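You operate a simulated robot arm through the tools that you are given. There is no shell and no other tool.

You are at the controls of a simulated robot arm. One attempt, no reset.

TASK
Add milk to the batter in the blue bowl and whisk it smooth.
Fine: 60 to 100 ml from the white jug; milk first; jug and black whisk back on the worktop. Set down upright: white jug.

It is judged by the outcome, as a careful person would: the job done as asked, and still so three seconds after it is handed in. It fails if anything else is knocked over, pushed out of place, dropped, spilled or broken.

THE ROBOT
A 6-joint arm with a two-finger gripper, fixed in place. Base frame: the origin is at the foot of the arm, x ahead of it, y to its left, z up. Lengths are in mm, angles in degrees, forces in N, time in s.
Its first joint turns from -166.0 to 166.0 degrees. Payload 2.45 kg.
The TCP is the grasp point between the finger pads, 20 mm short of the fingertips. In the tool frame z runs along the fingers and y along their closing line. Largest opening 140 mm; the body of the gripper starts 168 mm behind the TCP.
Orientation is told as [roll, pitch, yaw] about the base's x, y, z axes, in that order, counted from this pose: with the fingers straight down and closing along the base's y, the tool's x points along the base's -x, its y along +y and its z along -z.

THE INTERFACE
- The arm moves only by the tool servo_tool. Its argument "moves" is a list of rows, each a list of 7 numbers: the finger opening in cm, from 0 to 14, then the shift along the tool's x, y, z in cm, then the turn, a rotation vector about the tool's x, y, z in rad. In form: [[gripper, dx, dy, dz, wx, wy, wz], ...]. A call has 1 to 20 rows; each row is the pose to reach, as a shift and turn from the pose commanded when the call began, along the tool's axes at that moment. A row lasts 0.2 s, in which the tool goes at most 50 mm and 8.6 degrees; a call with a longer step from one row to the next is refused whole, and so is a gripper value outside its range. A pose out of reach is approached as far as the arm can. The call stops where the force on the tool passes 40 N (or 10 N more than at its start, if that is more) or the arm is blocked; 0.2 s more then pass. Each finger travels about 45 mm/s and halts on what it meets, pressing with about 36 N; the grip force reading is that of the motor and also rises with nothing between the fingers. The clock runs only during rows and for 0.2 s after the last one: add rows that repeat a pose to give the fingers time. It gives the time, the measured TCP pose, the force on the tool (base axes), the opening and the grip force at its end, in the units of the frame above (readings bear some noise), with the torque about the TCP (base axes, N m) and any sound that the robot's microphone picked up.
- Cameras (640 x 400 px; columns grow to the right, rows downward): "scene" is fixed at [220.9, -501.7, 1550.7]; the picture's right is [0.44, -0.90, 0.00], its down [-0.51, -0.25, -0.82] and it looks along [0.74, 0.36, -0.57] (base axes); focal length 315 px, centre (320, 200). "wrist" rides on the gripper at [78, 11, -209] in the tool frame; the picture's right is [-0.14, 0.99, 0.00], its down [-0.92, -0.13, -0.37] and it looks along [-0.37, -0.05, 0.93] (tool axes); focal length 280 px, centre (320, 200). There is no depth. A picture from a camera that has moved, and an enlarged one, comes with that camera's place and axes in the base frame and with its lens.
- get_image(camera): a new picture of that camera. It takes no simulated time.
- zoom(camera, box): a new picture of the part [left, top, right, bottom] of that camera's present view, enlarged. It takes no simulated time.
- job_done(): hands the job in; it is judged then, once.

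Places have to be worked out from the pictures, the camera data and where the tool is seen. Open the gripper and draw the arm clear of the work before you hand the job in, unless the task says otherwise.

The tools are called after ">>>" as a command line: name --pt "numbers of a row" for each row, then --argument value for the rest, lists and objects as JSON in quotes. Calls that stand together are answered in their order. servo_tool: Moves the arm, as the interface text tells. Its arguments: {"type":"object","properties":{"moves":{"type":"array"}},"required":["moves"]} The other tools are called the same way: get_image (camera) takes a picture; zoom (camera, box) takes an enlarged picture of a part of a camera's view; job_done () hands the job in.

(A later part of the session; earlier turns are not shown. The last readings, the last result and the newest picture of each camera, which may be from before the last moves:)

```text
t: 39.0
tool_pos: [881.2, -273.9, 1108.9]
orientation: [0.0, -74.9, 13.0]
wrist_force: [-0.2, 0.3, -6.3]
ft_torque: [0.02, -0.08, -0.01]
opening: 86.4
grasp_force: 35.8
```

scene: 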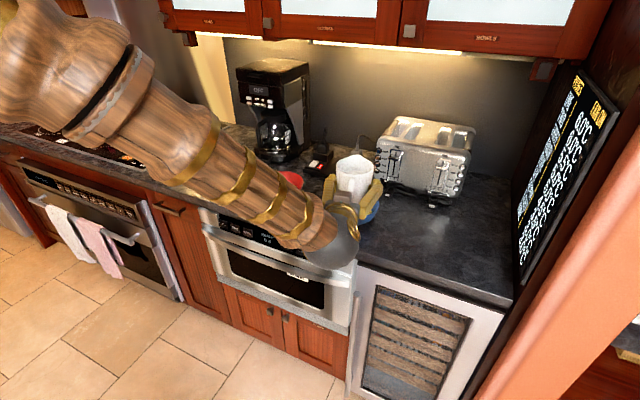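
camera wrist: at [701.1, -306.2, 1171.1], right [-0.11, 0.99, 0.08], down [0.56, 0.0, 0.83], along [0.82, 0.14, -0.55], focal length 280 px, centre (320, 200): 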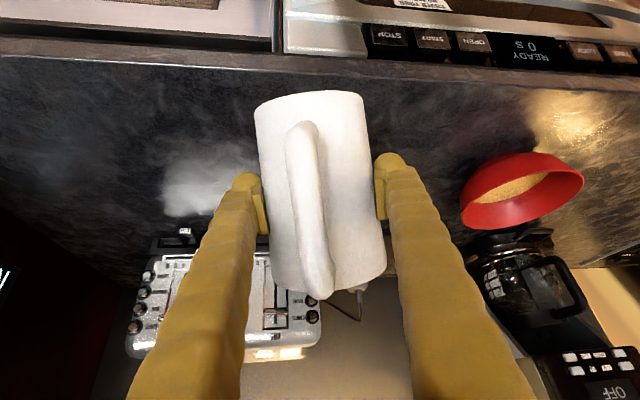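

The weight readings are too noisy to settle it (mean loss 0.35±0.2 N), so the visual level is the better guide. I check that the jug has not crept in the grip and look at the bowl contents.

>>> get_image --camera "wrist"

>>> zoom --camera "wrist" --box '[240, 30, 400, 130]'

>>> zoom --camera "scene" --box '[316, 140, 396, 190]'

```text
taken
camera wrist: at [663.5, -314.0, 1089.1], right [-0.19, 0.97, 0.13], down [-0.09, -0.15, 0.98], along [0.98, 0.17, 0.11], focal length 280 px, centre (320, 200)
```

wrist: 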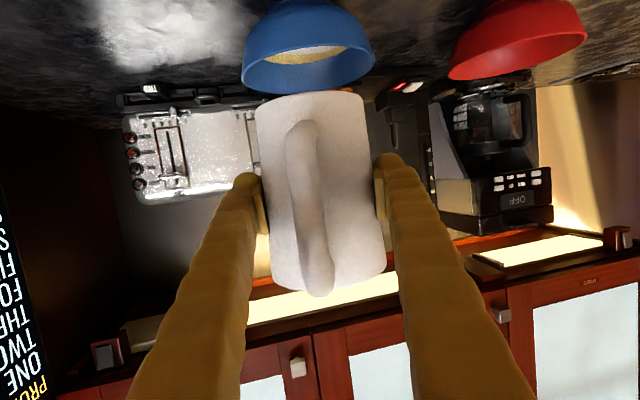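

```text
4.00 times, centred on (320, 80) of wrist
camera zoom: at [663.5, -314.0, 1089.1], right [-0.19, 0.97, 0.13], down [-0.09, -0.15, 0.98], along [0.98, 0.17, 0.11], focal length 1122 px, centre (320, 680)
```

zoom: 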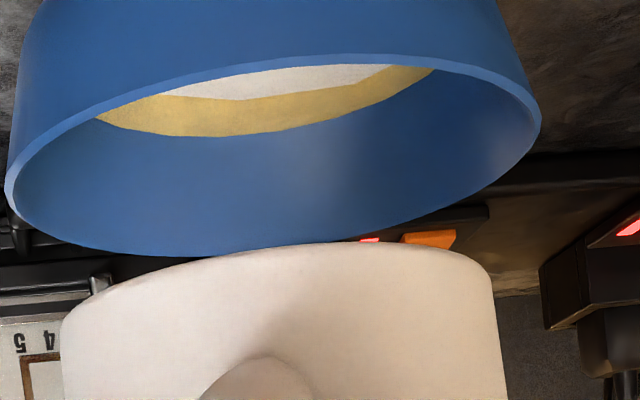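

```text
8.00 times, centred on (356, 165) of scene
camera zoom: at [220.9, -501.7, 1550.7], right [0.44, -0.9, 0.0], down [-0.51, -0.25, -0.82], along [0.74, 0.36, -0.57], focal length 2521 px, centre (32, 480)
```

zoom: 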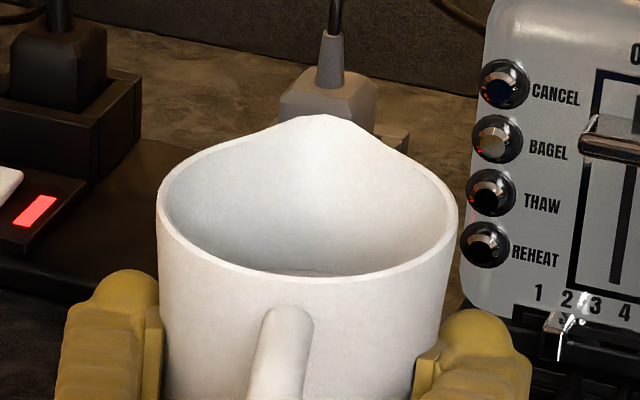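

The jug is still secure and I put the amount poured at about 50–55 ml, with roughly 10.5 ml more per degree of tilt. I repeat the dip slowly to about 42.8° for another ≈28 ml.

>>> servo_tool --pt "5 0 0 0 0 0.08 0" --pt "5 0 0 0 0 0.17 0" --pt "5 0 0 0 0 0.26 0" --pt "5 0.97 0 0.26 0 0.35 0" --pt "5 2.42 0 0.65 0 0.42 0" --pt "5 4.35 0 1.16 0 0.45 0" --pt "5 5.8 0 1.55 0 0.46 0" --pt "5 6.38 0 1.71 0 0.5 0" --pt "5 6.38 0 1.71 0 0.56 0" --pt "5 6.38 0 1.71 0 0.62 0" --pt "5 6.38 0 1.71 0 0.66 0" --pt "5 6.38 0 1.71 0 0.69 0" --pt "5 6.38 0 1.71 0 0.71 0" --pt "5 6.38 0 1.71 0 0.73 0" --pt "5 6.38 0 1.71 0 0.747 0" --pt "5 6.38 0 1.71 0 0.747 0" --pt "5 6.38 0 1.71 0 0.747 0" --pt "5 6.38 0 1.71 0 0.747 0" --pt "5 6.38 0 1.71 0 0.747 0" --pt "5 6.38 0 1.71 0 0.747 0"

>>> servo_tool --pt "5 0 0 0 0 0 0" --pt "5 0 0 0 0 0 0" --pt "5 0 0 0 0 0 0" --pt "5 0 0 0 0 0 0" --pt "5 0 0 0 0 0 0" --pt "5 0 0 0 0 0 0"

>>> zoom --camera "scene" --box '[300, 160, 428, 240]'

```text
t: 43.2
tool_pos: [882.8, -274.4, 1043.2]
orientation: [0.2, -32.3, 13.0]
wrist_force: [-0.5, -0.1, -5.7]
ft_torque: [0.03, -0.08, -0.01]
opening: 86.4
grasp_force: 35.6
```

```text
t: 44.6
tool_pos: [882.0, -276.2, 1044.9]
orientation: [0.0, -32.2, 13.1]
wrist_force: [0.4, 0.3, -4.9]
ft_torque: [-0.02, -0.06, -0.01]
opening: 85.9
grasp_force: 35.9
```

```text
5.00 times, centred on (364, 200) of scene
camera zoom: at [220.9, -501.7, 1550.7], right [0.44, -0.9, 0.0], down [-0.51, -0.25, -0.82], along [0.74, 0.36, -0.57], focal length 1576 px, centre (100, 200)
```

zoom: 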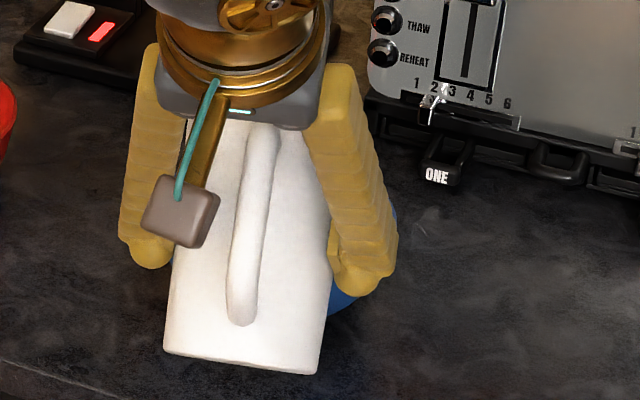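

I bring the jug back to level over the bowl with the reverse motion and inspect it.

>>> servo_tool --pt "5 0 0 0 0 -0.08 0" --pt "5 0 0 0 0 -0.17 0" --pt "5 0 0 0 0 -0.26 0" --pt "5 -0.8 0 -1.27 0 -0.3 0" --pt "5 -2.1 0 -3.3 0 -0.33 0" --pt "5 -3.52 0 -5.58 0 -0.4 0" --pt "5 -3.52 0 -5.58 0 -0.5 0" --pt "5 -3.52 0 -5.58 0 -0.6 0" --pt "5 -3.52 0 -5.58 0 -0.69 0" --pt "5 -3.52 0 -5.58 0 -0.747 0" --pt "5 -3.52 0 -5.58 0 -0.747 0" --pt "5 -3.52 0 -5.58 0 -0.747 0" --pt "5 -3.52 0 -5.58 0 -0.747 0"

>>> zoom --camera "scene" --box '[316, 140, 396, 190]'

>>> get_image --camera "wrist"

>>> zoom --camera "wrist" --box '[220, 0, 412, 120]'

```text
t: 47.4
tool_pos: [880.9, -275.0, 1110.4]
orientation: [-0.2, -75.0, 13.1]
wrist_force: [0.9, -0.4, -4.8]
ft_torque: [0.01, -0.07, -0.02]
opening: 86.2
grasp_force: 36.1
```

```text
8.00 times, centred on (356, 165) of scene
camera zoom: at [220.9, -501.7, 1550.7], right [0.44, -0.9, 0.0], down [-0.51, -0.25, -0.82], along [0.74, 0.36, -0.57], focal length 2521 px, centre (32, 480)
```

zoom: 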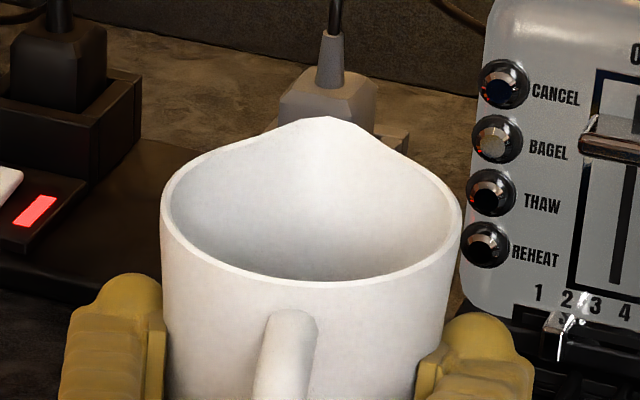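

```text
taken
camera wrist: at [663.2, -315.2, 1088.2], right [-0.19, 0.97, 0.13], down [-0.09, -0.15, 0.98], along [0.98, 0.17, 0.11], focal length 280 px, centre (320, 200)
```

wrist: 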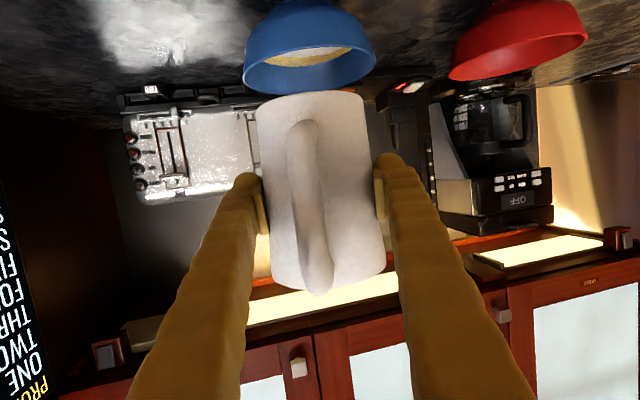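

```text
3.33 times, centred on (316, 60) of wrist
camera zoom: at [663.2, -315.2, 1088.2], right [-0.19, 0.97, 0.13], down [-0.09, -0.15, 0.98], along [0.98, 0.17, 0.11], focal length 935 px, centre (333, 667)
```

zoom: 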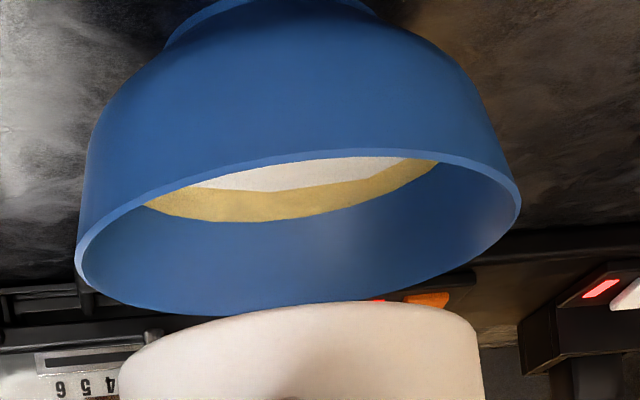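

The milk surface is now hidden by the front rim from this angle, so I carry the jug back to its original spot, where the camera looks in more steeply. I hold it a little above the worktop to compare with the first picture.

>>> servo_tool --pt "5 -0.06 -1 0.22 0 0 0" --pt "5 -0.18 -3 0.66 0 0 0" --pt "5 -0.32 -5.5 1.2 0 0 0" --pt "5 -0.47 -8 1.75 0 0 0" --pt "5 -0.62 -10.5 2.3 0 0 0" --pt "5 -0.76 -13 2.84 0 0 0" --pt "5 -0.91 -15.5 3.39 0 0 0" --pt "5 -1.06 -18 3.94 0 0 0" --pt "5 -1.2 -20.5 4.48 0 0 0" --pt "5 -1.33 -22.7 4.96 0 0 0" --pt "5 -1.41 -24.1 5.27 0 0 0" --pt "5 -1.45 -24.7 5.4 0 0 0" --pt "5 -1.45 -24.7 5.4 0 0 0" --pt "5 -1.45 -24.7 5.4 0 0 0"

>>> servo_tool --pt "5 0.8 0 0.21 0 0 0" --pt "5 2.6 0 0.7 0 0 0" --pt "5 5 0 1.34 0 0 0" --pt "5 7.4 0 1.98 0 0 0" --pt "5 9 0 2.41 0 0 0" --pt "5 9.66 0 2.59 0 0 0" --pt "5 9.66 0 2.59 0 0 0" --pt "5 9.66 0 2.59 0 0 0"

>>> zoom --camera "scene" --box '[400, 160, 496, 220]'

>>> get_image --camera "wrist"

>>> get_image --camera "scene"

```text
t: 50.4
tool_pos: [991.5, -503.2, 1110.4]
orientation: [0.0, -75.1, 13.0]
wrist_force: [0.2, 1.0, -5.2]
ft_torque: [0.02, -0.08, 0.04]
opening: 85.9
grasp_force: 35.8
```

```text
t: 52.2
tool_pos: [991.1, -503.0, 1010.7]
orientation: [0.1, -75.0, 12.9]
wrist_force: [0.3, -1.5, -4.9]
ft_torque: [0.0, -0.07, -0.04]
opening: 85.9
grasp_force: 35.9
```

```text
6.67 times, centred on (448, 190) of scene
camera zoom: at [220.9, -501.7, 1550.7], right [0.44, -0.9, 0.0], down [-0.51, -0.25, -0.82], along [0.74, 0.36, -0.57], focal length 2101 px, centre (-533, 267)
```

zoom: 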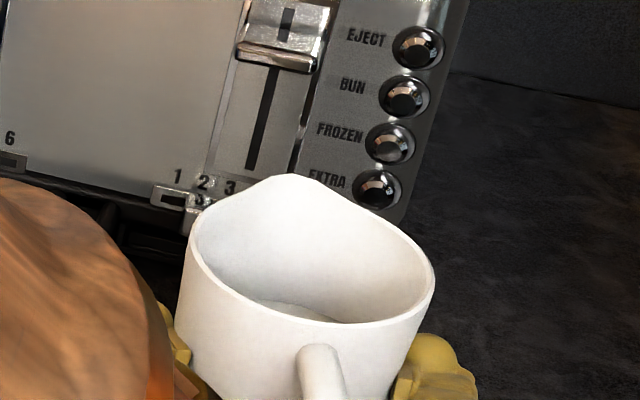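

```text
taken
camera wrist: at [773.2, -542.4, 989.2], right [-0.19, 0.97, 0.13], down [-0.09, -0.15, 0.98], along [0.98, 0.17, 0.11], focal length 280 px, centre (320, 200)
```

wrist: 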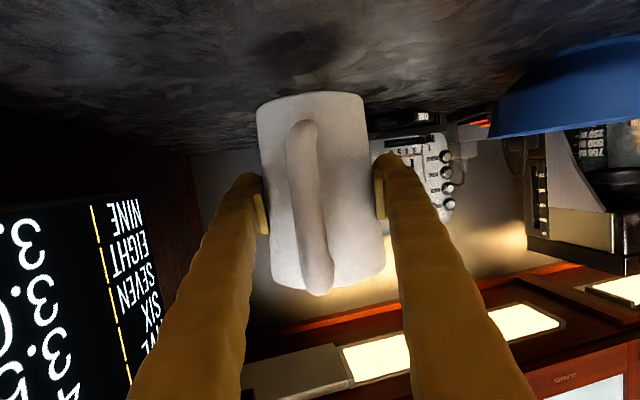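

```text
taken
```

scene: 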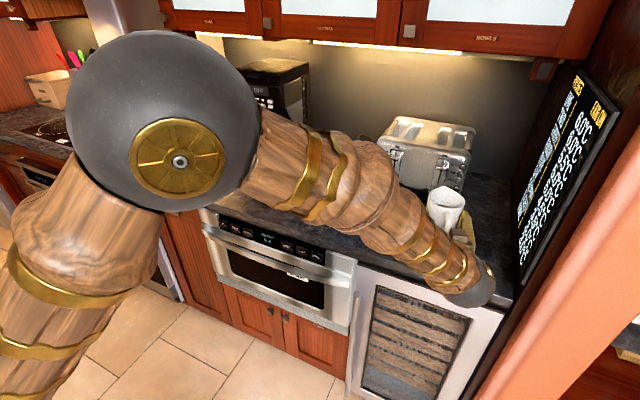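

The load now reads near 5.0 N, consistent with about 80–90 ml gone. I zoom in tighter on the milk line.

>>> zoom --camera "scene" --box '[424, 183, 472, 213]'

>>> servo_tool --pt "5 0 0 0 0 0 0"

>>> servo_tool --pt "5 0 0 0 0 0 0"

>>> servo_tool --pt "5 0 0 0 0 0 0"

>>> servo_tool --pt "5 0 0 0 0 0 0"

>>> servo_tool --pt "5 0 0 0 0 0 0"

>>> servo_tool --pt "5 0 0 0 0 0 0"

>>> servo_tool --pt "5 0 0 0 0 0 0"

>>> servo_tool --pt "5 0 0 0 0 0 0"

>>> servo_tool --pt "5 0 0 0 0 0 0"

>>> servo_tool --pt "5 0 0 0 0 0 0"

>>> servo_tool --pt "5 0 0 0 0 0 0"

>>> servo_tool --pt "5 0 0 0 0 0 0"

```text
13.33 times, centred on (448, 198) of scene
camera zoom: at [220.9, -501.7, 1550.7], right [0.44, -0.9, 0.0], down [-0.51, -0.25, -0.82], along [0.74, 0.36, -0.57], focal length 4202 px, centre (-1387, 227)
```

zoom: 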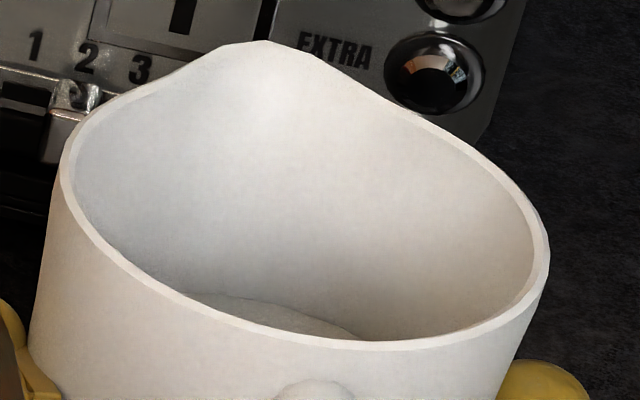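

```text
t: 52.6
tool_pos: [990.4, -503.0, 1010.1]
orientation: [0.0, -75.0, 13.0]
wrist_force: [0.2, 0.0, -5.7]
ft_torque: [0.0, -0.07, 0.02]
opening: 85.9
grasp_force: 36.2
```

```text
t: 53.0
tool_pos: [991.4, -503.1, 1011.1]
orientation: [0.0, -75.0, 13.0]
wrist_force: [-0.7, -0.1, -5.8]
ft_torque: [0.02, -0.07, -0.03]
opening: 86.1
grasp_force: 36.1
```

```text
t: 53.4
tool_pos: [990.6, -501.9, 1011.2]
orientation: [0.0, -75.0, 13.1]
wrist_force: [0.2, 1.0, -5.3]
ft_torque: [0.02, -0.03, 0.01]
opening: 85.6
grasp_force: 35.8
```

```text
t: 53.8
tool_pos: [991.6, -502.9, 1010.9]
orientation: [-0.1, -75.0, 13.0]
wrist_force: [0.2, -1.0, -5.5]
ft_torque: [-0.01, -0.05, 0.01]
opening: 85.8
grasp_force: 36.0
```

```text
t: 54.2
tool_pos: [990.2, -503.4, 1011.6]
orientation: [-0.1, -75.0, 13.0]
wrist_force: [-0.3, -0.2, -5.8]
ft_torque: [0.03, -0.07, -0.03]
opening: 85.7
grasp_force: 35.7
```

```text
t: 54.6
tool_pos: [990.8, -502.6, 1010.9]
orientation: [0.0, -75.0, 12.9]
wrist_force: [-0.2, -0.1, -5.5]
ft_torque: [0.02, -0.03, 0.02]
opening: 85.7
grasp_force: 36.0
```

```text
t: 55.0
tool_pos: [991.2, -503.3, 1011.1]
orientation: [-0.1, -75.0, 13.0]
wrist_force: [-0.5, 1.5, -4.8]
ft_torque: [0.0, -0.04, -0.03]
opening: 85.9
grasp_force: 36.3
```

```text
t: 55.4
tool_pos: [991.1, -501.9, 1010.8]
orientation: [0.0, -75.0, 13.0]
wrist_force: [-1.1, 0.4, -5.9]
ft_torque: [0.03, -0.04, -0.01]
opening: 85.8
grasp_force: 36.1
```

```text
t: 55.8
tool_pos: [992.1, -503.3, 1010.5]
orientation: [0.0, -75.0, 12.9]
wrist_force: [-0.8, -0.4, -5.1]
ft_torque: [0.0, -0.07, -0.02]
opening: 85.7
grasp_force: 36.1
```

```text
t: 56.2
tool_pos: [990.3, -502.2, 1010.1]
orientation: [0.0, -75.0, 13.0]
wrist_force: [0.8, 0.7, -5.7]
ft_torque: [0.04, -0.05, -0.03]
opening: 85.9
grasp_force: 35.8
```

```text
t: 56.6
tool_pos: [991.2, -502.2, 1010.9]
orientation: [-0.1, -75.0, 13.1]
wrist_force: [0.6, -1.4, -4.8]
ft_torque: [0.04, -0.05, 0.04]
opening: 85.6
grasp_force: 35.8
```

```text
t: 57.0
tool_pos: [990.6, -503.3, 1011.5]
orientation: [0.0, -74.9, 13.0]
wrist_force: [-0.4, -0.6, -4.9]
ft_torque: [0.06, -0.08, 0.03]
opening: 85.9
grasp_force: 36.4
```

The mean load loss is now about 0.70±0.17 N and the level estimate is about 60–65 ml, close to the lower limit. I zoom in much closer to measure the level precisely before deciding on a top-up.

>>> zoom --camera "scene" --box '[434, 198, 458, 213]'

>>> zoom --camera "scene" --box '[424, 180, 472, 210]'

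```text
16.00 times, centred on (446, 206) of scene
camera zoom: at [220.9, -501.7, 1550.7], right [0.44, -0.9, 0.0], down [-0.51, -0.25, -0.82], along [0.74, 0.36, -0.57], focal length 5042 px, centre (-1696, 112)
```

zoom: 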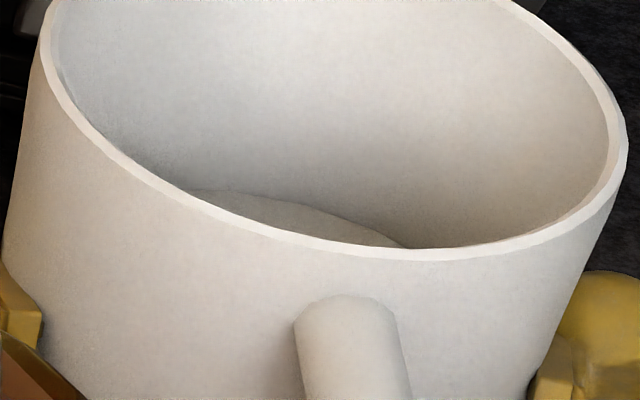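

```text
13.33 times, centred on (448, 195) of scene
camera zoom: at [220.9, -501.7, 1550.7], right [0.44, -0.9, 0.0], down [-0.51, -0.25, -0.82], along [0.74, 0.36, -0.57], focal length 4202 px, centre (-1387, 267)
```

zoom: 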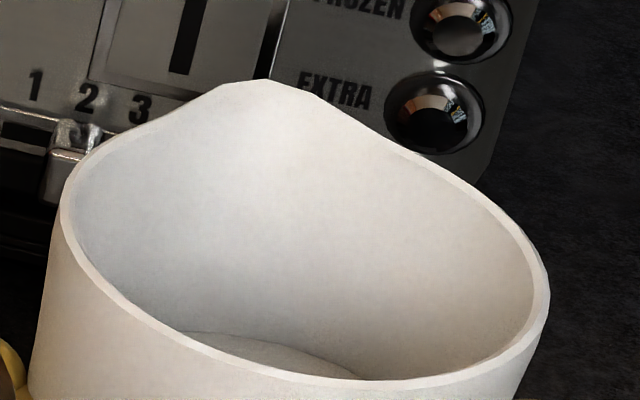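

The level is now 51.7 mm below the rim against about 39 mm at first, so the drop is roughly 12.5 mm, or about 68 ml. That is inside the range but near its lower side, so I carry the jug back to the bowl for one small top-up.

>>> servo_tool --pt "5 -0.8 0 -0.21 0 0 0" --pt "5 -2.6 0 -0.7 0 0 0" --pt "5 -5 0 -1.34 0 0 0" --pt "5 -7.4 0 -1.98 0 0 0" --pt "5 -9 0 -2.41 0 0 0" --pt "5 -9.66 0 -2.59 0 0 0" --pt "5 -9.66 0 -2.59 0 0 0"

>>> servo_tool --pt "5 0.06 1 -0.22 0 0 0" --pt "5 0.18 3 -0.66 0 0 0" --pt "5 0.32 5.5 -1.2 0 0 0" --pt "5 0.47 8 -1.75 0 0 0" --pt "5 0.62 10.5 -2.3 0 0 0" --pt "5 0.76 13 -2.84 0 0 0" --pt "5 0.91 15.5 -3.39 0 0 0" --pt "5 1.06 18 -3.94 0 0 0" --pt "5 1.2 20.5 -4.48 0 0 0" --pt "5 1.33 22.7 -4.96 0 0 0" --pt "5 1.41 24.1 -5.27 0 0 0" --pt "5 1.45 24.7 -5.4 0 0 0" --pt "5 1.45 24.7 -5.4 0 0 0"

>>> get_image --camera "wrist"

```text
t: 58.6
tool_pos: [991.5, -504.1, 1112.6]
orientation: [0.0, -75.1, 12.9]
wrist_force: [0.4, 0.2, -4.9]
ft_torque: [0.02, -0.04, 0.04]
opening: 85.6
grasp_force: 35.9
```

```text
t: 61.4
tool_pos: [880.4, -274.8, 1111.1]
orientation: [0.1, -75.0, 13.0]
wrist_force: [0.5, 0.4, -5.5]
ft_torque: [0.02, -0.06, 0.02]
opening: 85.5
grasp_force: 36.0
```

```text
taken
camera wrist: at [663.0, -314.4, 1090.3], right [-0.19, 0.97, 0.13], down [-0.09, -0.15, 0.98], along [0.98, 0.17, 0.11], focal length 280 px, centre (320, 200)
```

wrist: 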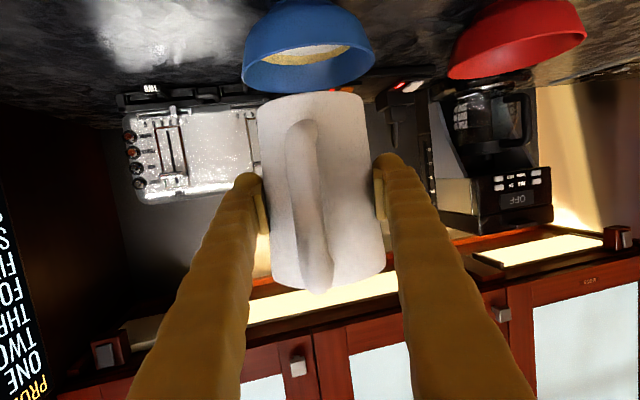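

The jug is over the bowl again and steady. I dip to about 44.2°, hold for two seconds, and bring it back to level.

>>> servo_tool --pt "5 0 0 0 0 0.08 0" --pt "5 0 0 0 0 0.17 0" --pt "5 0 0 0 0 0.26 0" --pt "5 0.97 0 0.26 0 0.35 0" --pt "5 2.42 0 0.65 0 0.42 0" --pt "5 4.35 0 1.16 0 0.45 0" --pt "5 5.8 0 1.55 0 0.46 0" --pt "5 6.38 0 1.71 0 0.5 0" --pt "5 6.38 0 1.71 0 0.57 0" --pt "5 6.38 0 1.71 0 0.63 0" --pt "5 6.38 0 1.71 0 0.68 0" --pt "5 6.38 0 1.71 0 0.715 0" --pt "5 6.38 0 1.71 0 0.74 0" --pt "5 6.38 0 1.71 0 0.758 0" --pt "5 6.38 0 1.71 0 0.771 0" --pt "5 6.38 0 1.71 0 0.771 0" --pt "5 6.38 0 1.71 0 0.771 0" --pt "5 6.38 0 1.71 0 0.771 0" --pt "5 6.38 0 1.71 0 0.771 0" --pt "5 6.38 0 1.71 0 0.771 0"

>>> servo_tool --pt "5 0 0 0 0 0 0" --pt "5 0 0 0 0 0 0" --pt "5 0 0 0 0 0 0" --pt "5 0 0 0 0 0 0" --pt "5 0 0 0 0 0 0"

>>> servo_tool --pt "5 0 0 0 0 -0.08 0" --pt "5 0 0 0 0 -0.17 0" --pt "5 0 0 0 0 -0.27 0" --pt "5 -0.77 0 -1.28 0 -0.32 0" --pt "5 -2.03 0 -3.37 0 -0.35 0" --pt "5 -3.4 0 -5.66 0 -0.42 0" --pt "5 -3.4 0 -5.66 0 -0.52 0" --pt "5 -3.4 0 -5.66 0 -0.62 0" --pt "5 -3.4 0 -5.66 0 -0.71 0" --pt "5 -3.4 0 -5.66 0 -0.771 0" --pt "5 -3.4 0 -5.66 0 -0.771 0" --pt "5 -3.4 0 -5.66 0 -0.771 0" --pt "5 -3.4 0 -5.66 0 -0.771 0"

>>> zoom --camera "wrist" --box '[220, 0, 412, 120]'

>>> get_image --camera "scene"

```text
t: 65.6
tool_pos: [882.0, -274.3, 1044.0]
orientation: [0.1, -30.8, 13.0]
wrist_force: [0.4, 0.6, -5.4]
ft_torque: [0.02, -0.05, -0.04]
opening: 85.3
grasp_force: 36.3
```

```text
t: 66.8
tool_pos: [882.1, -274.8, 1043.7]
orientation: [0.0, -30.8, 13.0]
wrist_force: [0.1, 0.2, -6.0]
ft_torque: [0.04, -0.08, 0.03]
opening: 85.6
grasp_force: 35.4
```

```text
t: 69.6
tool_pos: [881.4, -275.7, 1110.3]
orientation: [0.0, -75.0, 12.9]
wrist_force: [0.1, -1.7, -4.6]
ft_torque: [0.01, -0.06, 0.01]
opening: 85.1
grasp_force: 35.9
```

```text
3.33 times, centred on (316, 60) of wrist
camera zoom: at [662.8, -314.4, 1089.2], right [-0.19, 0.97, 0.13], down [-0.09, -0.15, 0.98], along [0.98, 0.17, 0.11], focal length 935 px, centre (333, 667)
```

zoom: 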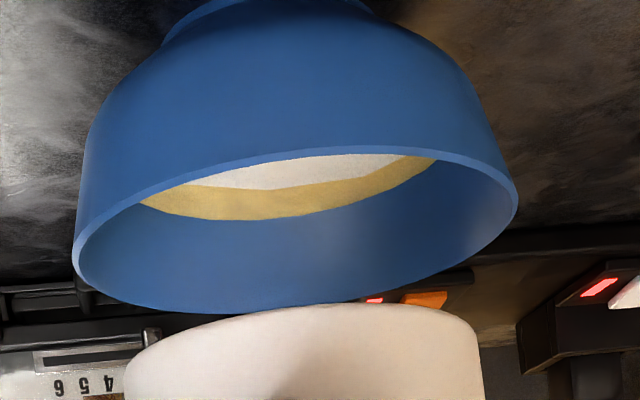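

```text
taken
```

scene: 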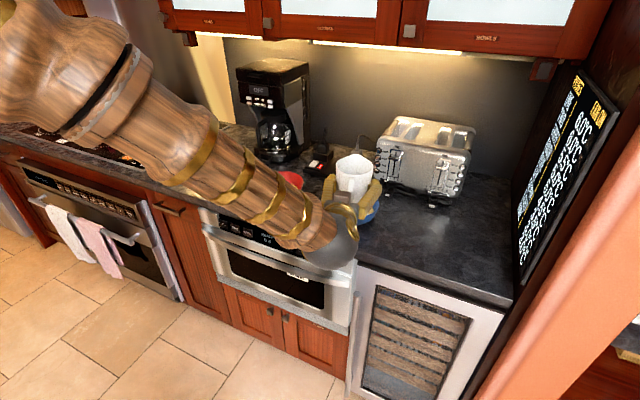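

No milk is visible outside the bowl. I carry the jug back over its original spot and lower it to 20 mm above the worktop to check the level again.

>>> servo_tool --pt "5 -0.06 -1 0.22 0 0 0" --pt "5 -0.18 -3 0.66 0 0 0" --pt "5 -0.32 -5.5 1.2 0 0 0" --pt "5 -0.47 -8 1.75 0 0 0" --pt "5 -0.62 -10.5 2.3 0 0 0" --pt "5 -0.76 -13 2.84 0 0 0" --pt "5 -0.91 -15.5 3.39 0 0 0" --pt "5 -1.06 -18 3.94 0 0 0" --pt "5 -1.2 -20.5 4.48 0 0 0" --pt "5 -1.33 -22.7 4.96 0 0 0" --pt "5 -1.41 -24.1 5.27 0 0 0" --pt "5 -1.45 -24.7 5.4 0 0 0" --pt "5 -1.45 -24.7 5.4 0 0 0" --pt "5 -1.45 -24.7 5.4 0 0 0"

>>> servo_tool --pt "5 0.8 0 0.21 0 0 0" --pt "5 2.6 0 0.7 0 0 0" --pt "5 5 0 1.34 0 0 0" --pt "5 7.4 0 1.98 0 0 0" --pt "5 9 0 2.41 0 0 0" --pt "5 9.66 0 2.59 0 0 0" --pt "5 9.66 0 2.59 0 0 0" --pt "5 9.66 0 2.59 0 0 0"

>>> zoom --camera "scene" --box '[434, 198, 458, 213]'

>>> zoom --camera "wrist" --box '[190, 60, 446, 220]'

>>> zoom --camera "scene" --box '[300, 160, 428, 240]'

```text
t: 72.6
tool_pos: [991.7, -502.4, 1109.7]
orientation: [0.0, -75.1, 13.1]
wrist_force: [0.3, 0.1, -4.8]
ft_torque: [-0.02, -0.05, -0.01]
opening: 85.1
grasp_force: 35.4
```

```text
t: 74.4
tool_pos: [992.6, -502.9, 1011.6]
orientation: [0.0, -74.9, 13.0]
wrist_force: [-0.8, 0.7, -5.6]
ft_torque: [0.03, -0.06, -0.02]
opening: 85.3
grasp_force: 35.8
```

```text
16.00 times, centred on (446, 206) of scene
camera zoom: at [220.9, -501.7, 1550.7], right [0.44, -0.9, 0.0], down [-0.51, -0.25, -0.82], along [0.74, 0.36, -0.57], focal length 5042 px, centre (-1696, 112)
```

zoom: 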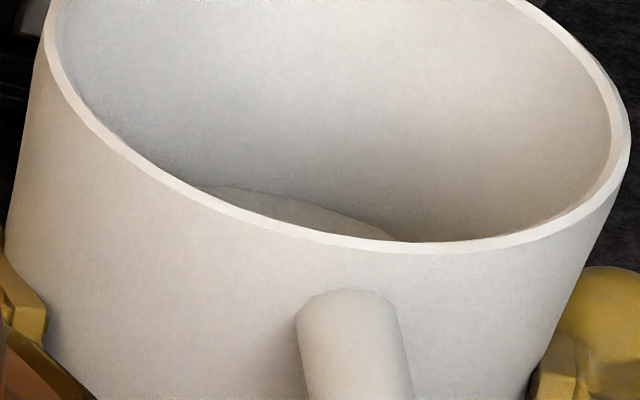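

```text
2.50 times, centred on (318, 140) of wrist
camera zoom: at [773.9, -542.7, 989.8], right [-0.19, 0.97, 0.13], down [-0.09, -0.15, 0.98], along [0.98, 0.17, 0.11], focal length 701 px, centre (325, 350)
```

zoom: 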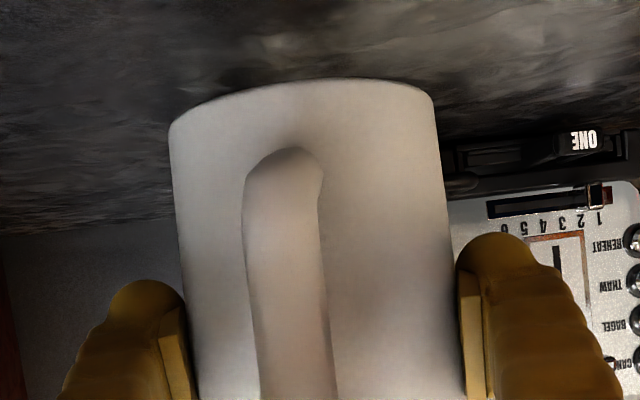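

```text
5.00 times, centred on (364, 200) of scene
camera zoom: at [220.9, -501.7, 1550.7], right [0.44, -0.9, 0.0], down [-0.51, -0.25, -0.82], along [0.74, 0.36, -0.57], focal length 1576 px, centre (100, 200)
```

zoom: 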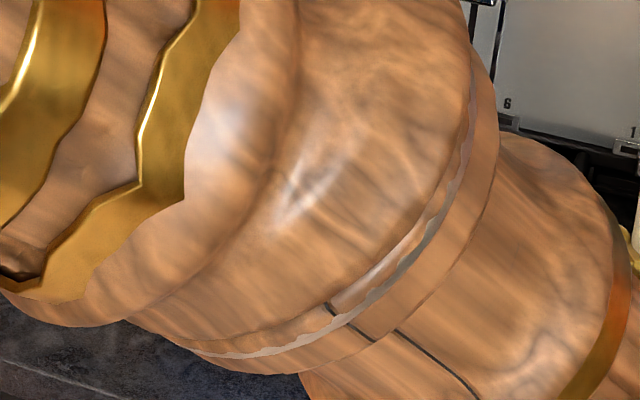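

The level moved only a little this time, about 1 mm. My combined estimate is now around 70 ml by level and 73±16 ml by weight. One more small dip of about 1.5° further should put the total safely mid-range, so I carry it over again.

>>> servo_tool --pt "5 -0.8 0 -0.21 0 0 0" --pt "5 -2.6 0 -0.7 0 0 0" --pt "5 -5 0 -1.34 0 0 0" --pt "5 -7.4 0 -1.98 0 0 0" --pt "5 -9 0 -2.41 0 0 0" --pt "5 -9.66 0 -2.59 0 0 0" --pt "5 -9.66 0 -2.59 0 0 0"

>>> servo_tool --pt "5 0.06 1 -0.22 0 0 0" --pt "5 0.18 3 -0.66 0 0 0" --pt "5 0.32 5.5 -1.2 0 0 0" --pt "5 0.47 8 -1.75 0 0 0" --pt "5 0.62 10.5 -2.3 0 0 0" --pt "5 0.76 13 -2.84 0 0 0" --pt "5 0.91 15.5 -3.39 0 0 0" --pt "5 1.06 18 -3.94 0 0 0" --pt "5 1.2 20.5 -4.48 0 0 0" --pt "5 1.33 22.7 -4.96 0 0 0" --pt "5 1.41 24.1 -5.27 0 0 0" --pt "5 1.45 24.7 -5.4 0 0 0" --pt "5 1.45 24.7 -5.4 0 0 0"

>>> servo_tool --pt "5 0 0 0 0 0.08 0" --pt "5 0 0 0 0 0.17 0" --pt "5 0 0 0 0 0.26 0" --pt "5 0.97 0 0.26 0 0.35 0" --pt "5 2.42 0 0.65 0 0.42 0" --pt "5 4.35 0 1.16 0 0.45 0" --pt "5 5.8 0 1.55 0 0.46 0" --pt "5 6.38 0 1.71 0 0.5 0" --pt "5 6.38 0 1.71 0 0.57 0" --pt "5 6.38 0 1.71 0 0.63 0" --pt "5 6.38 0 1.71 0 0.69 0" --pt "5 6.38 0 1.71 0 0.735 0" --pt "5 6.38 0 1.71 0 0.765 0" --pt "5 6.38 0 1.71 0 0.785 0" --pt "5 6.38 0 1.71 0 0.798 0" --pt "5 6.38 0 1.71 0 0.798 0" --pt "5 6.38 0 1.71 0 0.798 0" --pt "5 6.38 0 1.71 0 0.798 0" --pt "5 6.38 0 1.71 0 0.798 0" --pt "5 6.38 0 1.71 0 0.798 0"

>>> servo_tool --pt "5 0 0 0 0 0 0" --pt "5 0 0 0 0 0 0" --pt "5 0 0 0 0 0 0" --pt "5 0 0 0 0 0 0"

>>> servo_tool --pt "5 0 0 0 0 -0.08 0" --pt "5 0 0 0 0 -0.17 0" --pt "5 0 0 0 0 -0.27 0" --pt "5 -0.76 0 -1.31 0 -0.33 0" --pt "5 -1.96 0 -3.39 0 -0.37 0" --pt "5 -3.24 0 -5.75 0 -0.44 0" --pt "5 -3.24 0 -5.75 0 -0.54 0" --pt "5 -3.24 0 -5.75 0 -0.64 0" --pt "5 -3.24 0 -5.75 0 -0.73 0" --pt "5 -3.24 0 -5.75 0 -0.798 0" --pt "5 -3.24 0 -5.75 0 -0.798 0" --pt "5 -3.24 0 -5.75 0 -0.798 0" --pt "5 -3.24 0 -5.75 0 -0.798 0"

>>> zoom --camera "wrist" --box '[220, 0, 412, 120]'

```text
t: 76.0
tool_pos: [990.3, -504.4, 1110.5]
orientation: [-0.1, -75.0, 13.0]
wrist_force: [-0.5, -0.2, -5.8]
ft_torque: [0.01, -0.02, -0.04]
opening: 85.3
grasp_force: 35.8
```

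```text
t: 78.8
tool_pos: [882.7, -272.8, 1111.0]
orientation: [0.0, -75.0, 13.0]
wrist_force: [0.0, -0.5, -5.9]
ft_torque: [0.02, -0.04, -0.04]
opening: 85.4
grasp_force: 36.3
```

```text
t: 83.0
tool_pos: [881.1, -274.6, 1045.3]
orientation: [0.1, -29.2, 13.0]
wrist_force: [0.4, 0.7, -6.4]
ft_torque: [-0.01, -0.05, 0.01]
opening: 85.0
grasp_force: 36.1
```

```text
t: 84.0
tool_pos: [881.0, -276.5, 1044.2]
orientation: [-0.1, -29.3, 13.0]
wrist_force: [0.2, 0.4, -4.7]
ft_torque: [0.02, -0.07, 0.02]
opening: 85.0
grasp_force: 36.2
```

```text
t: 86.8
tool_pos: [882.7, -275.6, 1111.3]
orientation: [-0.1, -75.0, 12.9]
wrist_force: [-0.9, -0.4, -5.5]
ft_torque: [0.02, -0.07, 0.0]
opening: 85.0
grasp_force: 36.3
```

```text
3.33 times, centred on (316, 60) of wrist
camera zoom: at [664.6, -315.1, 1089.3], right [-0.19, 0.97, 0.13], down [-0.09, -0.15, 0.98], along [0.98, 0.17, 0.11], focal length 935 px, centre (333, 667)
```

zoom: 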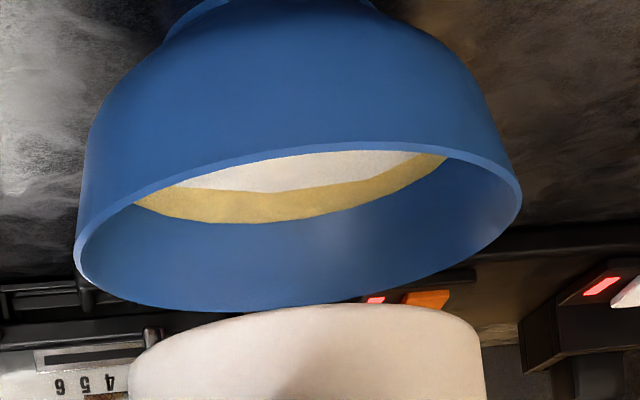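

That dip went smoothly. I return the jug over its original spot at 20 mm height and check the level.

>>> servo_tool --pt "5 -0.06 -1 0.22 0 0 0" --pt "5 -0.18 -3 0.66 0 0 0" --pt "5 -0.32 -5.5 1.2 0 0 0" --pt "5 -0.47 -8 1.75 0 0 0" --pt "5 -0.62 -10.5 2.3 0 0 0" --pt "5 -0.76 -13 2.84 0 0 0" --pt "5 -0.91 -15.5 3.39 0 0 0" --pt "5 -1.06 -18 3.94 0 0 0" --pt "5 -1.2 -20.5 4.48 0 0 0" --pt "5 -1.33 -22.7 4.96 0 0 0" --pt "5 -1.41 -24.1 5.27 0 0 0" --pt "5 -1.45 -24.7 5.4 0 0 0" --pt "5 -1.45 -24.7 5.4 0 0 0" --pt "5 -1.45 -24.7 5.4 0 0 0"

>>> servo_tool --pt "5 0.8 0 0.21 0 0 0" --pt "5 2.6 0 0.7 0 0 0" --pt "5 5 0 1.34 0 0 0" --pt "5 7.4 0 1.98 0 0 0" --pt "5 9 0 2.41 0 0 0" --pt "5 9.66 0 2.59 0 0 0" --pt "5 9.66 0 2.59 0 0 0" --pt "5 9.66 0 2.59 0 0 0"

>>> zoom --camera "scene" --box '[434, 198, 458, 213]'

>>> zoom --camera "scene" --box '[424, 180, 472, 210]'

>>> get_image --camera "wrist"

```text
t: 89.8
tool_pos: [992.2, -501.4, 1111.3]
orientation: [0.0, -74.9, 13.0]
wrist_force: [0.7, 0.9, -5.7]
ft_torque: [0.03, -0.04, 0.0]
opening: 85.1
grasp_force: 36.3
```

```text
t: 91.6
tool_pos: [988.9, -502.0, 1011.9]
orientation: [0.0, -74.9, 13.0]
wrist_force: [0.6, -0.4, -5.1]
ft_torque: [0.04, -0.06, -0.04]
opening: 84.9
grasp_force: 35.5
```

```text
16.00 times, centred on (446, 206) of scene
camera zoom: at [220.9, -501.7, 1550.7], right [0.44, -0.9, 0.0], down [-0.51, -0.25, -0.82], along [0.74, 0.36, -0.57], focal length 5042 px, centre (-1696, 112)
```

zoom: 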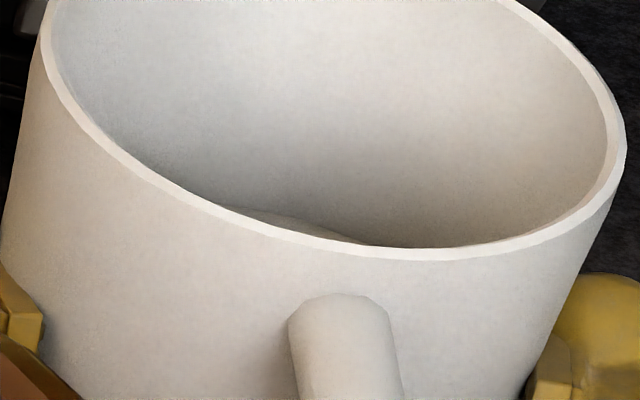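

```text
13.33 times, centred on (448, 195) of scene
camera zoom: at [220.9, -501.7, 1550.7], right [0.44, -0.9, 0.0], down [-0.51, -0.25, -0.82], along [0.74, 0.36, -0.57], focal length 4202 px, centre (-1387, 267)
```

zoom: 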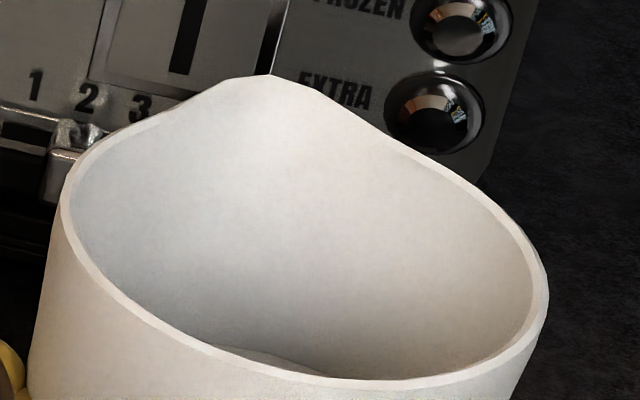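

```text
taken
camera wrist: at [771.7, -542.4, 989.8], right [-0.19, 0.97, 0.13], down [-0.09, -0.15, 0.98], along [0.98, 0.17, 0.11], focal length 280 px, centre (320, 200)
```

wrist: 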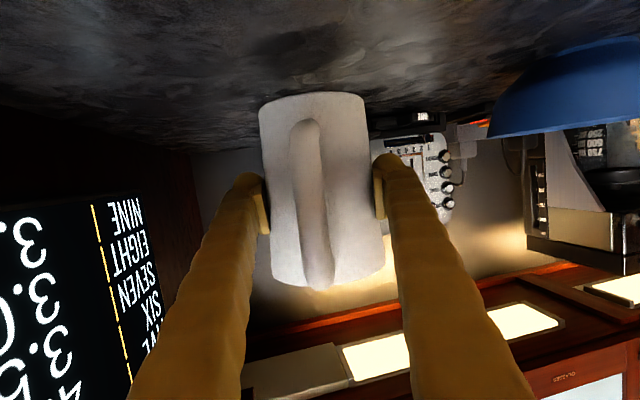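

The level has now dropped roughly 15 mm from the start, so about 80–88 ml has gone in, and pouring is finished. I lower the jug gently toward the worktop in small steps.

>>> servo_tool --pt "5 0.48 0 0.13 0 0 0" --pt "5 0.97 0 0.26 0 0 0" --pt "5 1.3 0 0.35 0 0 0" --pt "5 1.5 0 0.4 0 0 0" --pt "5 1.5 0 0.4 0 0 0"

>>> servo_tool --pt "5 0.1 0 0.026 0 0 0" --pt "5 0.1 0 0.026 0 0 0"

>>> servo_tool --pt "5 0.1 0 0.026 0 0 0" --pt "5 0.1 0 0.026 0 0 0"

>>> get_image --camera "wrist"

```text
t: 92.8
tool_pos: [990.8, -502.2, 995.2]
orientation: [0.1, -74.9, 13.0]
wrist_force: [0.2, -0.4, -5.1]
ft_torque: [-0.01, -0.05, 0.02]
opening: 85.2
grasp_force: 36.1
```

```text
t: 93.4
tool_pos: [990.9, -503.2, 994.2]
orientation: [-0.1, -75.0, 13.0]
wrist_force: [0.1, -0.9, -4.4]
ft_torque: [0.0, -0.03, 0.01]
opening: 85.3
grasp_force: 36.2
```

```text
t: 94.0
tool_pos: [992.6, -503.0, 992.1]
orientation: [0.0, -74.9, 12.9]
wrist_force: [0.1, 0.3, -4.9]
ft_torque: [0.0, -0.07, 0.05]
opening: 85.1
grasp_force: 35.7
```

```text
taken
camera wrist: at [774.2, -542.5, 971.7], right [-0.19, 0.97, 0.13], down [-0.09, -0.15, 0.98], along [0.98, 0.17, 0.11], focal length 280 px, centre (320, 200)
```

wrist: 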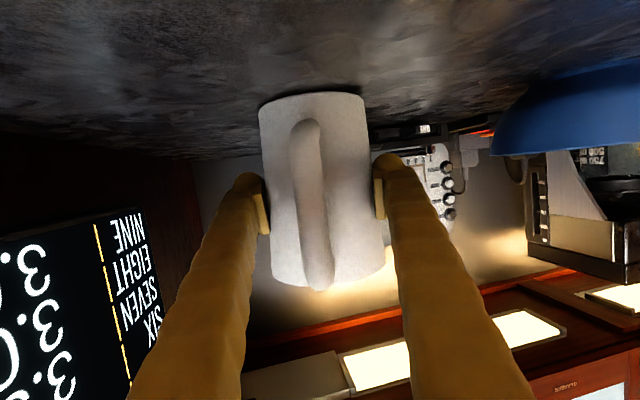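

There is no contact yet, with the load still about 5 N. I continue down in 1 mm steps and watch the force.

>>> servo_tool --pt "5 0.1 0 0.026 0 0 0" --pt "5 0.1 0 0.026 0 0 0"

>>> servo_tool --pt "5 0.1 0 0.026 0 0 0" --pt "5 0.1 0 0.026 0 0 0"

>>> servo_tool --pt "5 0.1 0 0.026 0 0 0" --pt "5 0.1 0 0.026 0 0 0"

```text
t: 94.6
tool_pos: [992.7, -503.1, 993.1]
orientation: [-0.1, -75.1, 13.1]
wrist_force: [2.0, 1.4, 1.6]
ft_torque: [-0.02, -0.06, 0.04]
opening: 85.4
grasp_force: 36.1
```

```text
t: 95.2
tool_pos: [991.7, -502.4, 992.0]
orientation: [-0.3, -75.1, 13.3]
wrist_force: [3.1, 8.3, 17.5]
ft_torque: [0.07, 0.1, -0.06]
opening: 84.8
grasp_force: 36.3
```

```text
t: 95.8
tool_pos: [992.1, -503.2, 990.1]
orientation: [-0.3, -75.2, 13.2]
wrist_force: [6.6, 11.7, 27.8]
ft_torque: [0.01, 0.02, -0.02]
opening: 84.7
grasp_force: 36.3
```

The jug has touched down and I am pressing harder than needed. I back up 2 mm to relieve the force before opening.

>>> servo_tool --pt "5 -0.1 0 -0.026 0 0 0" --pt "5 -0.17 0 -0.045 0 0 0" --pt "5 -0.17 0 -0.045 0 0 0"

>>> zoom --camera "scene" --box '[400, 170, 496, 230]'

>>> get_image --camera "wrist"

```text
t: 96.6
tool_pos: [990.7, -503.8, 990.9]
orientation: [0.0, -74.9, 12.9]
wrist_force: [3.0, -4.8, 8.3]
ft_torque: [-0.67, 0.01, 0.16]
opening: 84.8
grasp_force: 36.2
```

```text
6.67 times, centred on (448, 200) of scene
camera zoom: at [220.9, -501.7, 1550.7], right [0.44, -0.9, 0.0], down [-0.51, -0.25, -0.82], along [0.74, 0.36, -0.57], focal length 2101 px, centre (-533, 200)
```

zoom: 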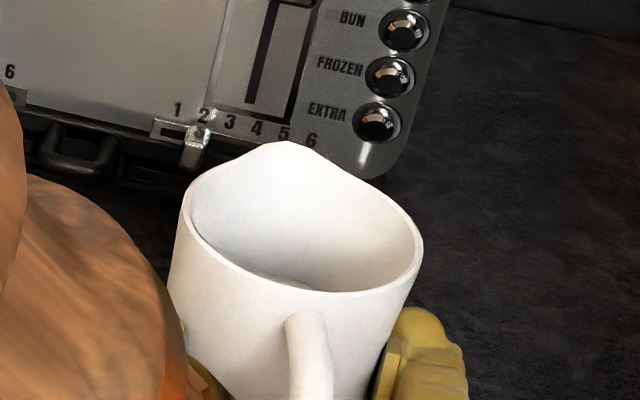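

```text
taken
camera wrist: at [772.6, -543.2, 969.0], right [-0.19, 0.97, 0.13], down [-0.08, -0.15, 0.98], along [0.98, 0.17, 0.11], focal length 280 px, centre (320, 200)
```

wrist: 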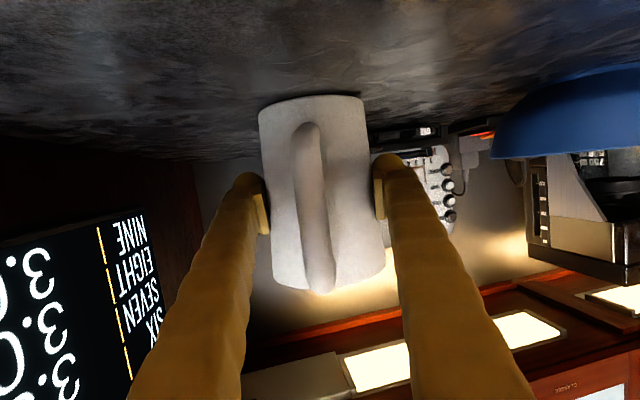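

A small residual load remains on one edge of the base. I ease up another half millimetre, then open slowly.

>>> servo_tool --pt "5 -0.05 0 -0.013 0 0 0" --pt "5 -0.05 0 -0.013 0 0 0"

>>> servo_tool --pt "8.6 0 0 0 0 0 0" --pt "8.8 0 0 0 0 0 0" --pt "9 0 0 0 0 0 0" --pt "9.4 0 0 0 0 0 0" --pt "9.8 0 0 0 0 0 0" --pt "9.8 0 0 0 0 0 0"

>>> get_image --camera "wrist"

>>> zoom --camera "scene" --box '[400, 170, 496, 230]'

```text
t: 97.2
tool_pos: [991.5, -501.8, 989.6]
orientation: [0.2, -75.0, 12.8]
wrist_force: [-0.3, -0.5, -4.6]
ft_torque: [0.01, -0.02, 0.0]
opening: 84.6
grasp_force: 36.2
```

```text
t: 98.6
tool_pos: [992.7, -502.1, 991.8]
orientation: [-0.1, -75.0, 13.1]
wrist_force: [0.7, 0.5, -0.2]
ft_torque: [0.02, -0.05, -0.01]
opening: 97.9
grasp_force: 0.2
```

```text
taken
camera wrist: at [773.5, -542.7, 970.1], right [-0.19, 0.97, 0.13], down [-0.09, -0.15, 0.98], along [0.98, 0.17, 0.11], focal length 280 px, centre (320, 200)
```

wrist: 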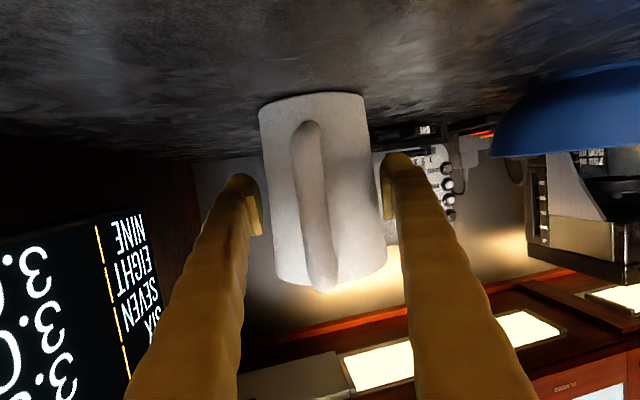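

```text
6.67 times, centred on (448, 200) of scene
camera zoom: at [220.9, -501.7, 1550.7], right [0.44, -0.9, 0.0], down [-0.51, -0.25, -0.82], along [0.74, 0.36, -0.57], focal length 2101 px, centre (-533, 200)
```

zoom: 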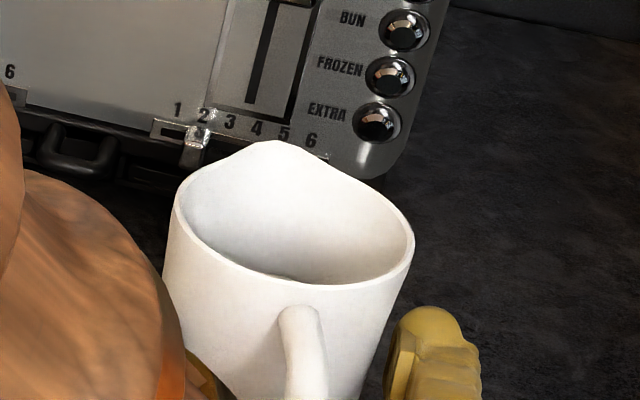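

The jug is standing upright and free. I open wider and back straight out along the approach line, clear of the handle.

>>> servo_tool --pt "11 0 0 0 0 0 0" --pt "12.5 0 0 0 0 0 0" --pt "13.5 0 0 0 0 0 0" --pt "14 0 0 0 0 0 0" --pt "14 0 0 -2 0 0 0" --pt "14 0 0 -4.5 0 0 0" --pt "14 0 0 -7.5 0 0 0" --pt "14 0 0 -11 0 0 0" --pt "14 0 0 -15 0 0 0" --pt "14 0 0 -19 0 0 0" --pt "14 0 0 -19 0 0 0"

>>> get_image --camera "wrist"

>>> zoom --camera "scene" --box '[400, 170, 496, 230]'

>>> zoom --camera "scene" --box '[305, 175, 401, 235]'

```text
t: 101.0
tool_pos: [813.3, -543.7, 1041.0]
orientation: [0.0, -75.0, 12.9]
wrist_force: [-0.3, -0.1, 0.2]
ft_torque: [-0.01, -0.03, 0.01]
opening: 140.1
grasp_force: 0.1
```

```text
taken
camera wrist: at [595.9, -582.9, 1018.8], right [-0.19, 0.97, 0.13], down [-0.09, -0.15, 0.98], along [0.98, 0.17, 0.11], focal length 280 px, centre (320, 200)
```

wrist: 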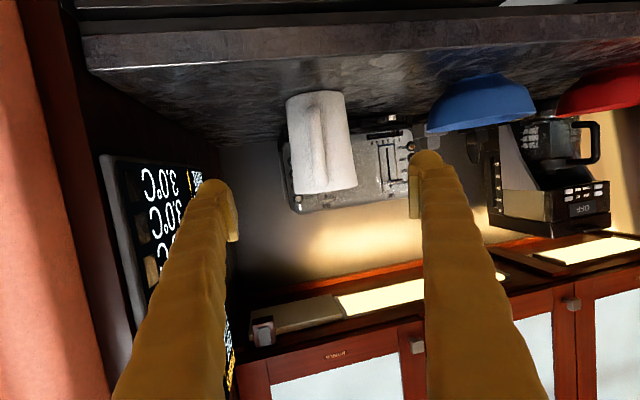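

```text
6.67 times, centred on (448, 200) of scene
camera zoom: at [220.9, -501.7, 1550.7], right [0.44, -0.9, 0.0], down [-0.51, -0.25, -0.82], along [0.74, 0.36, -0.57], focal length 2101 px, centre (-533, 200)
```

zoom: 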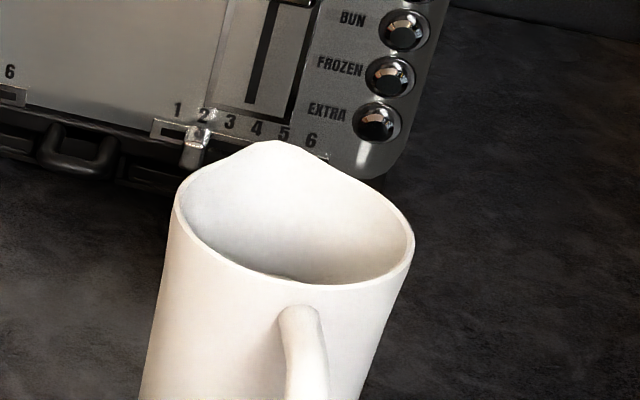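

```text
6.67 times, centred on (353, 205) of scene
camera zoom: at [220.9, -501.7, 1550.7], right [0.44, -0.9, 0.0], down [-0.51, -0.25, -0.82], along [0.74, 0.36, -0.57], focal length 2101 px, centre (100, 167)
```

zoom: 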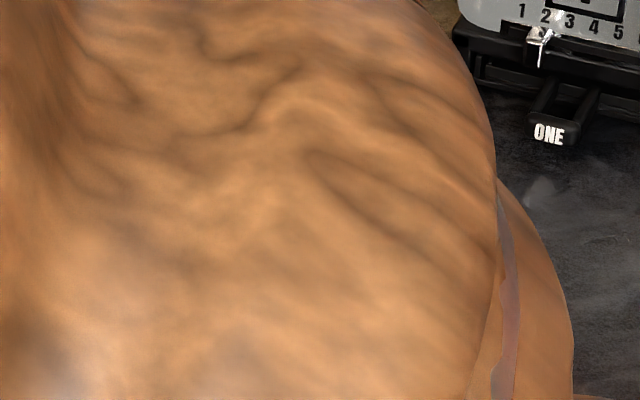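

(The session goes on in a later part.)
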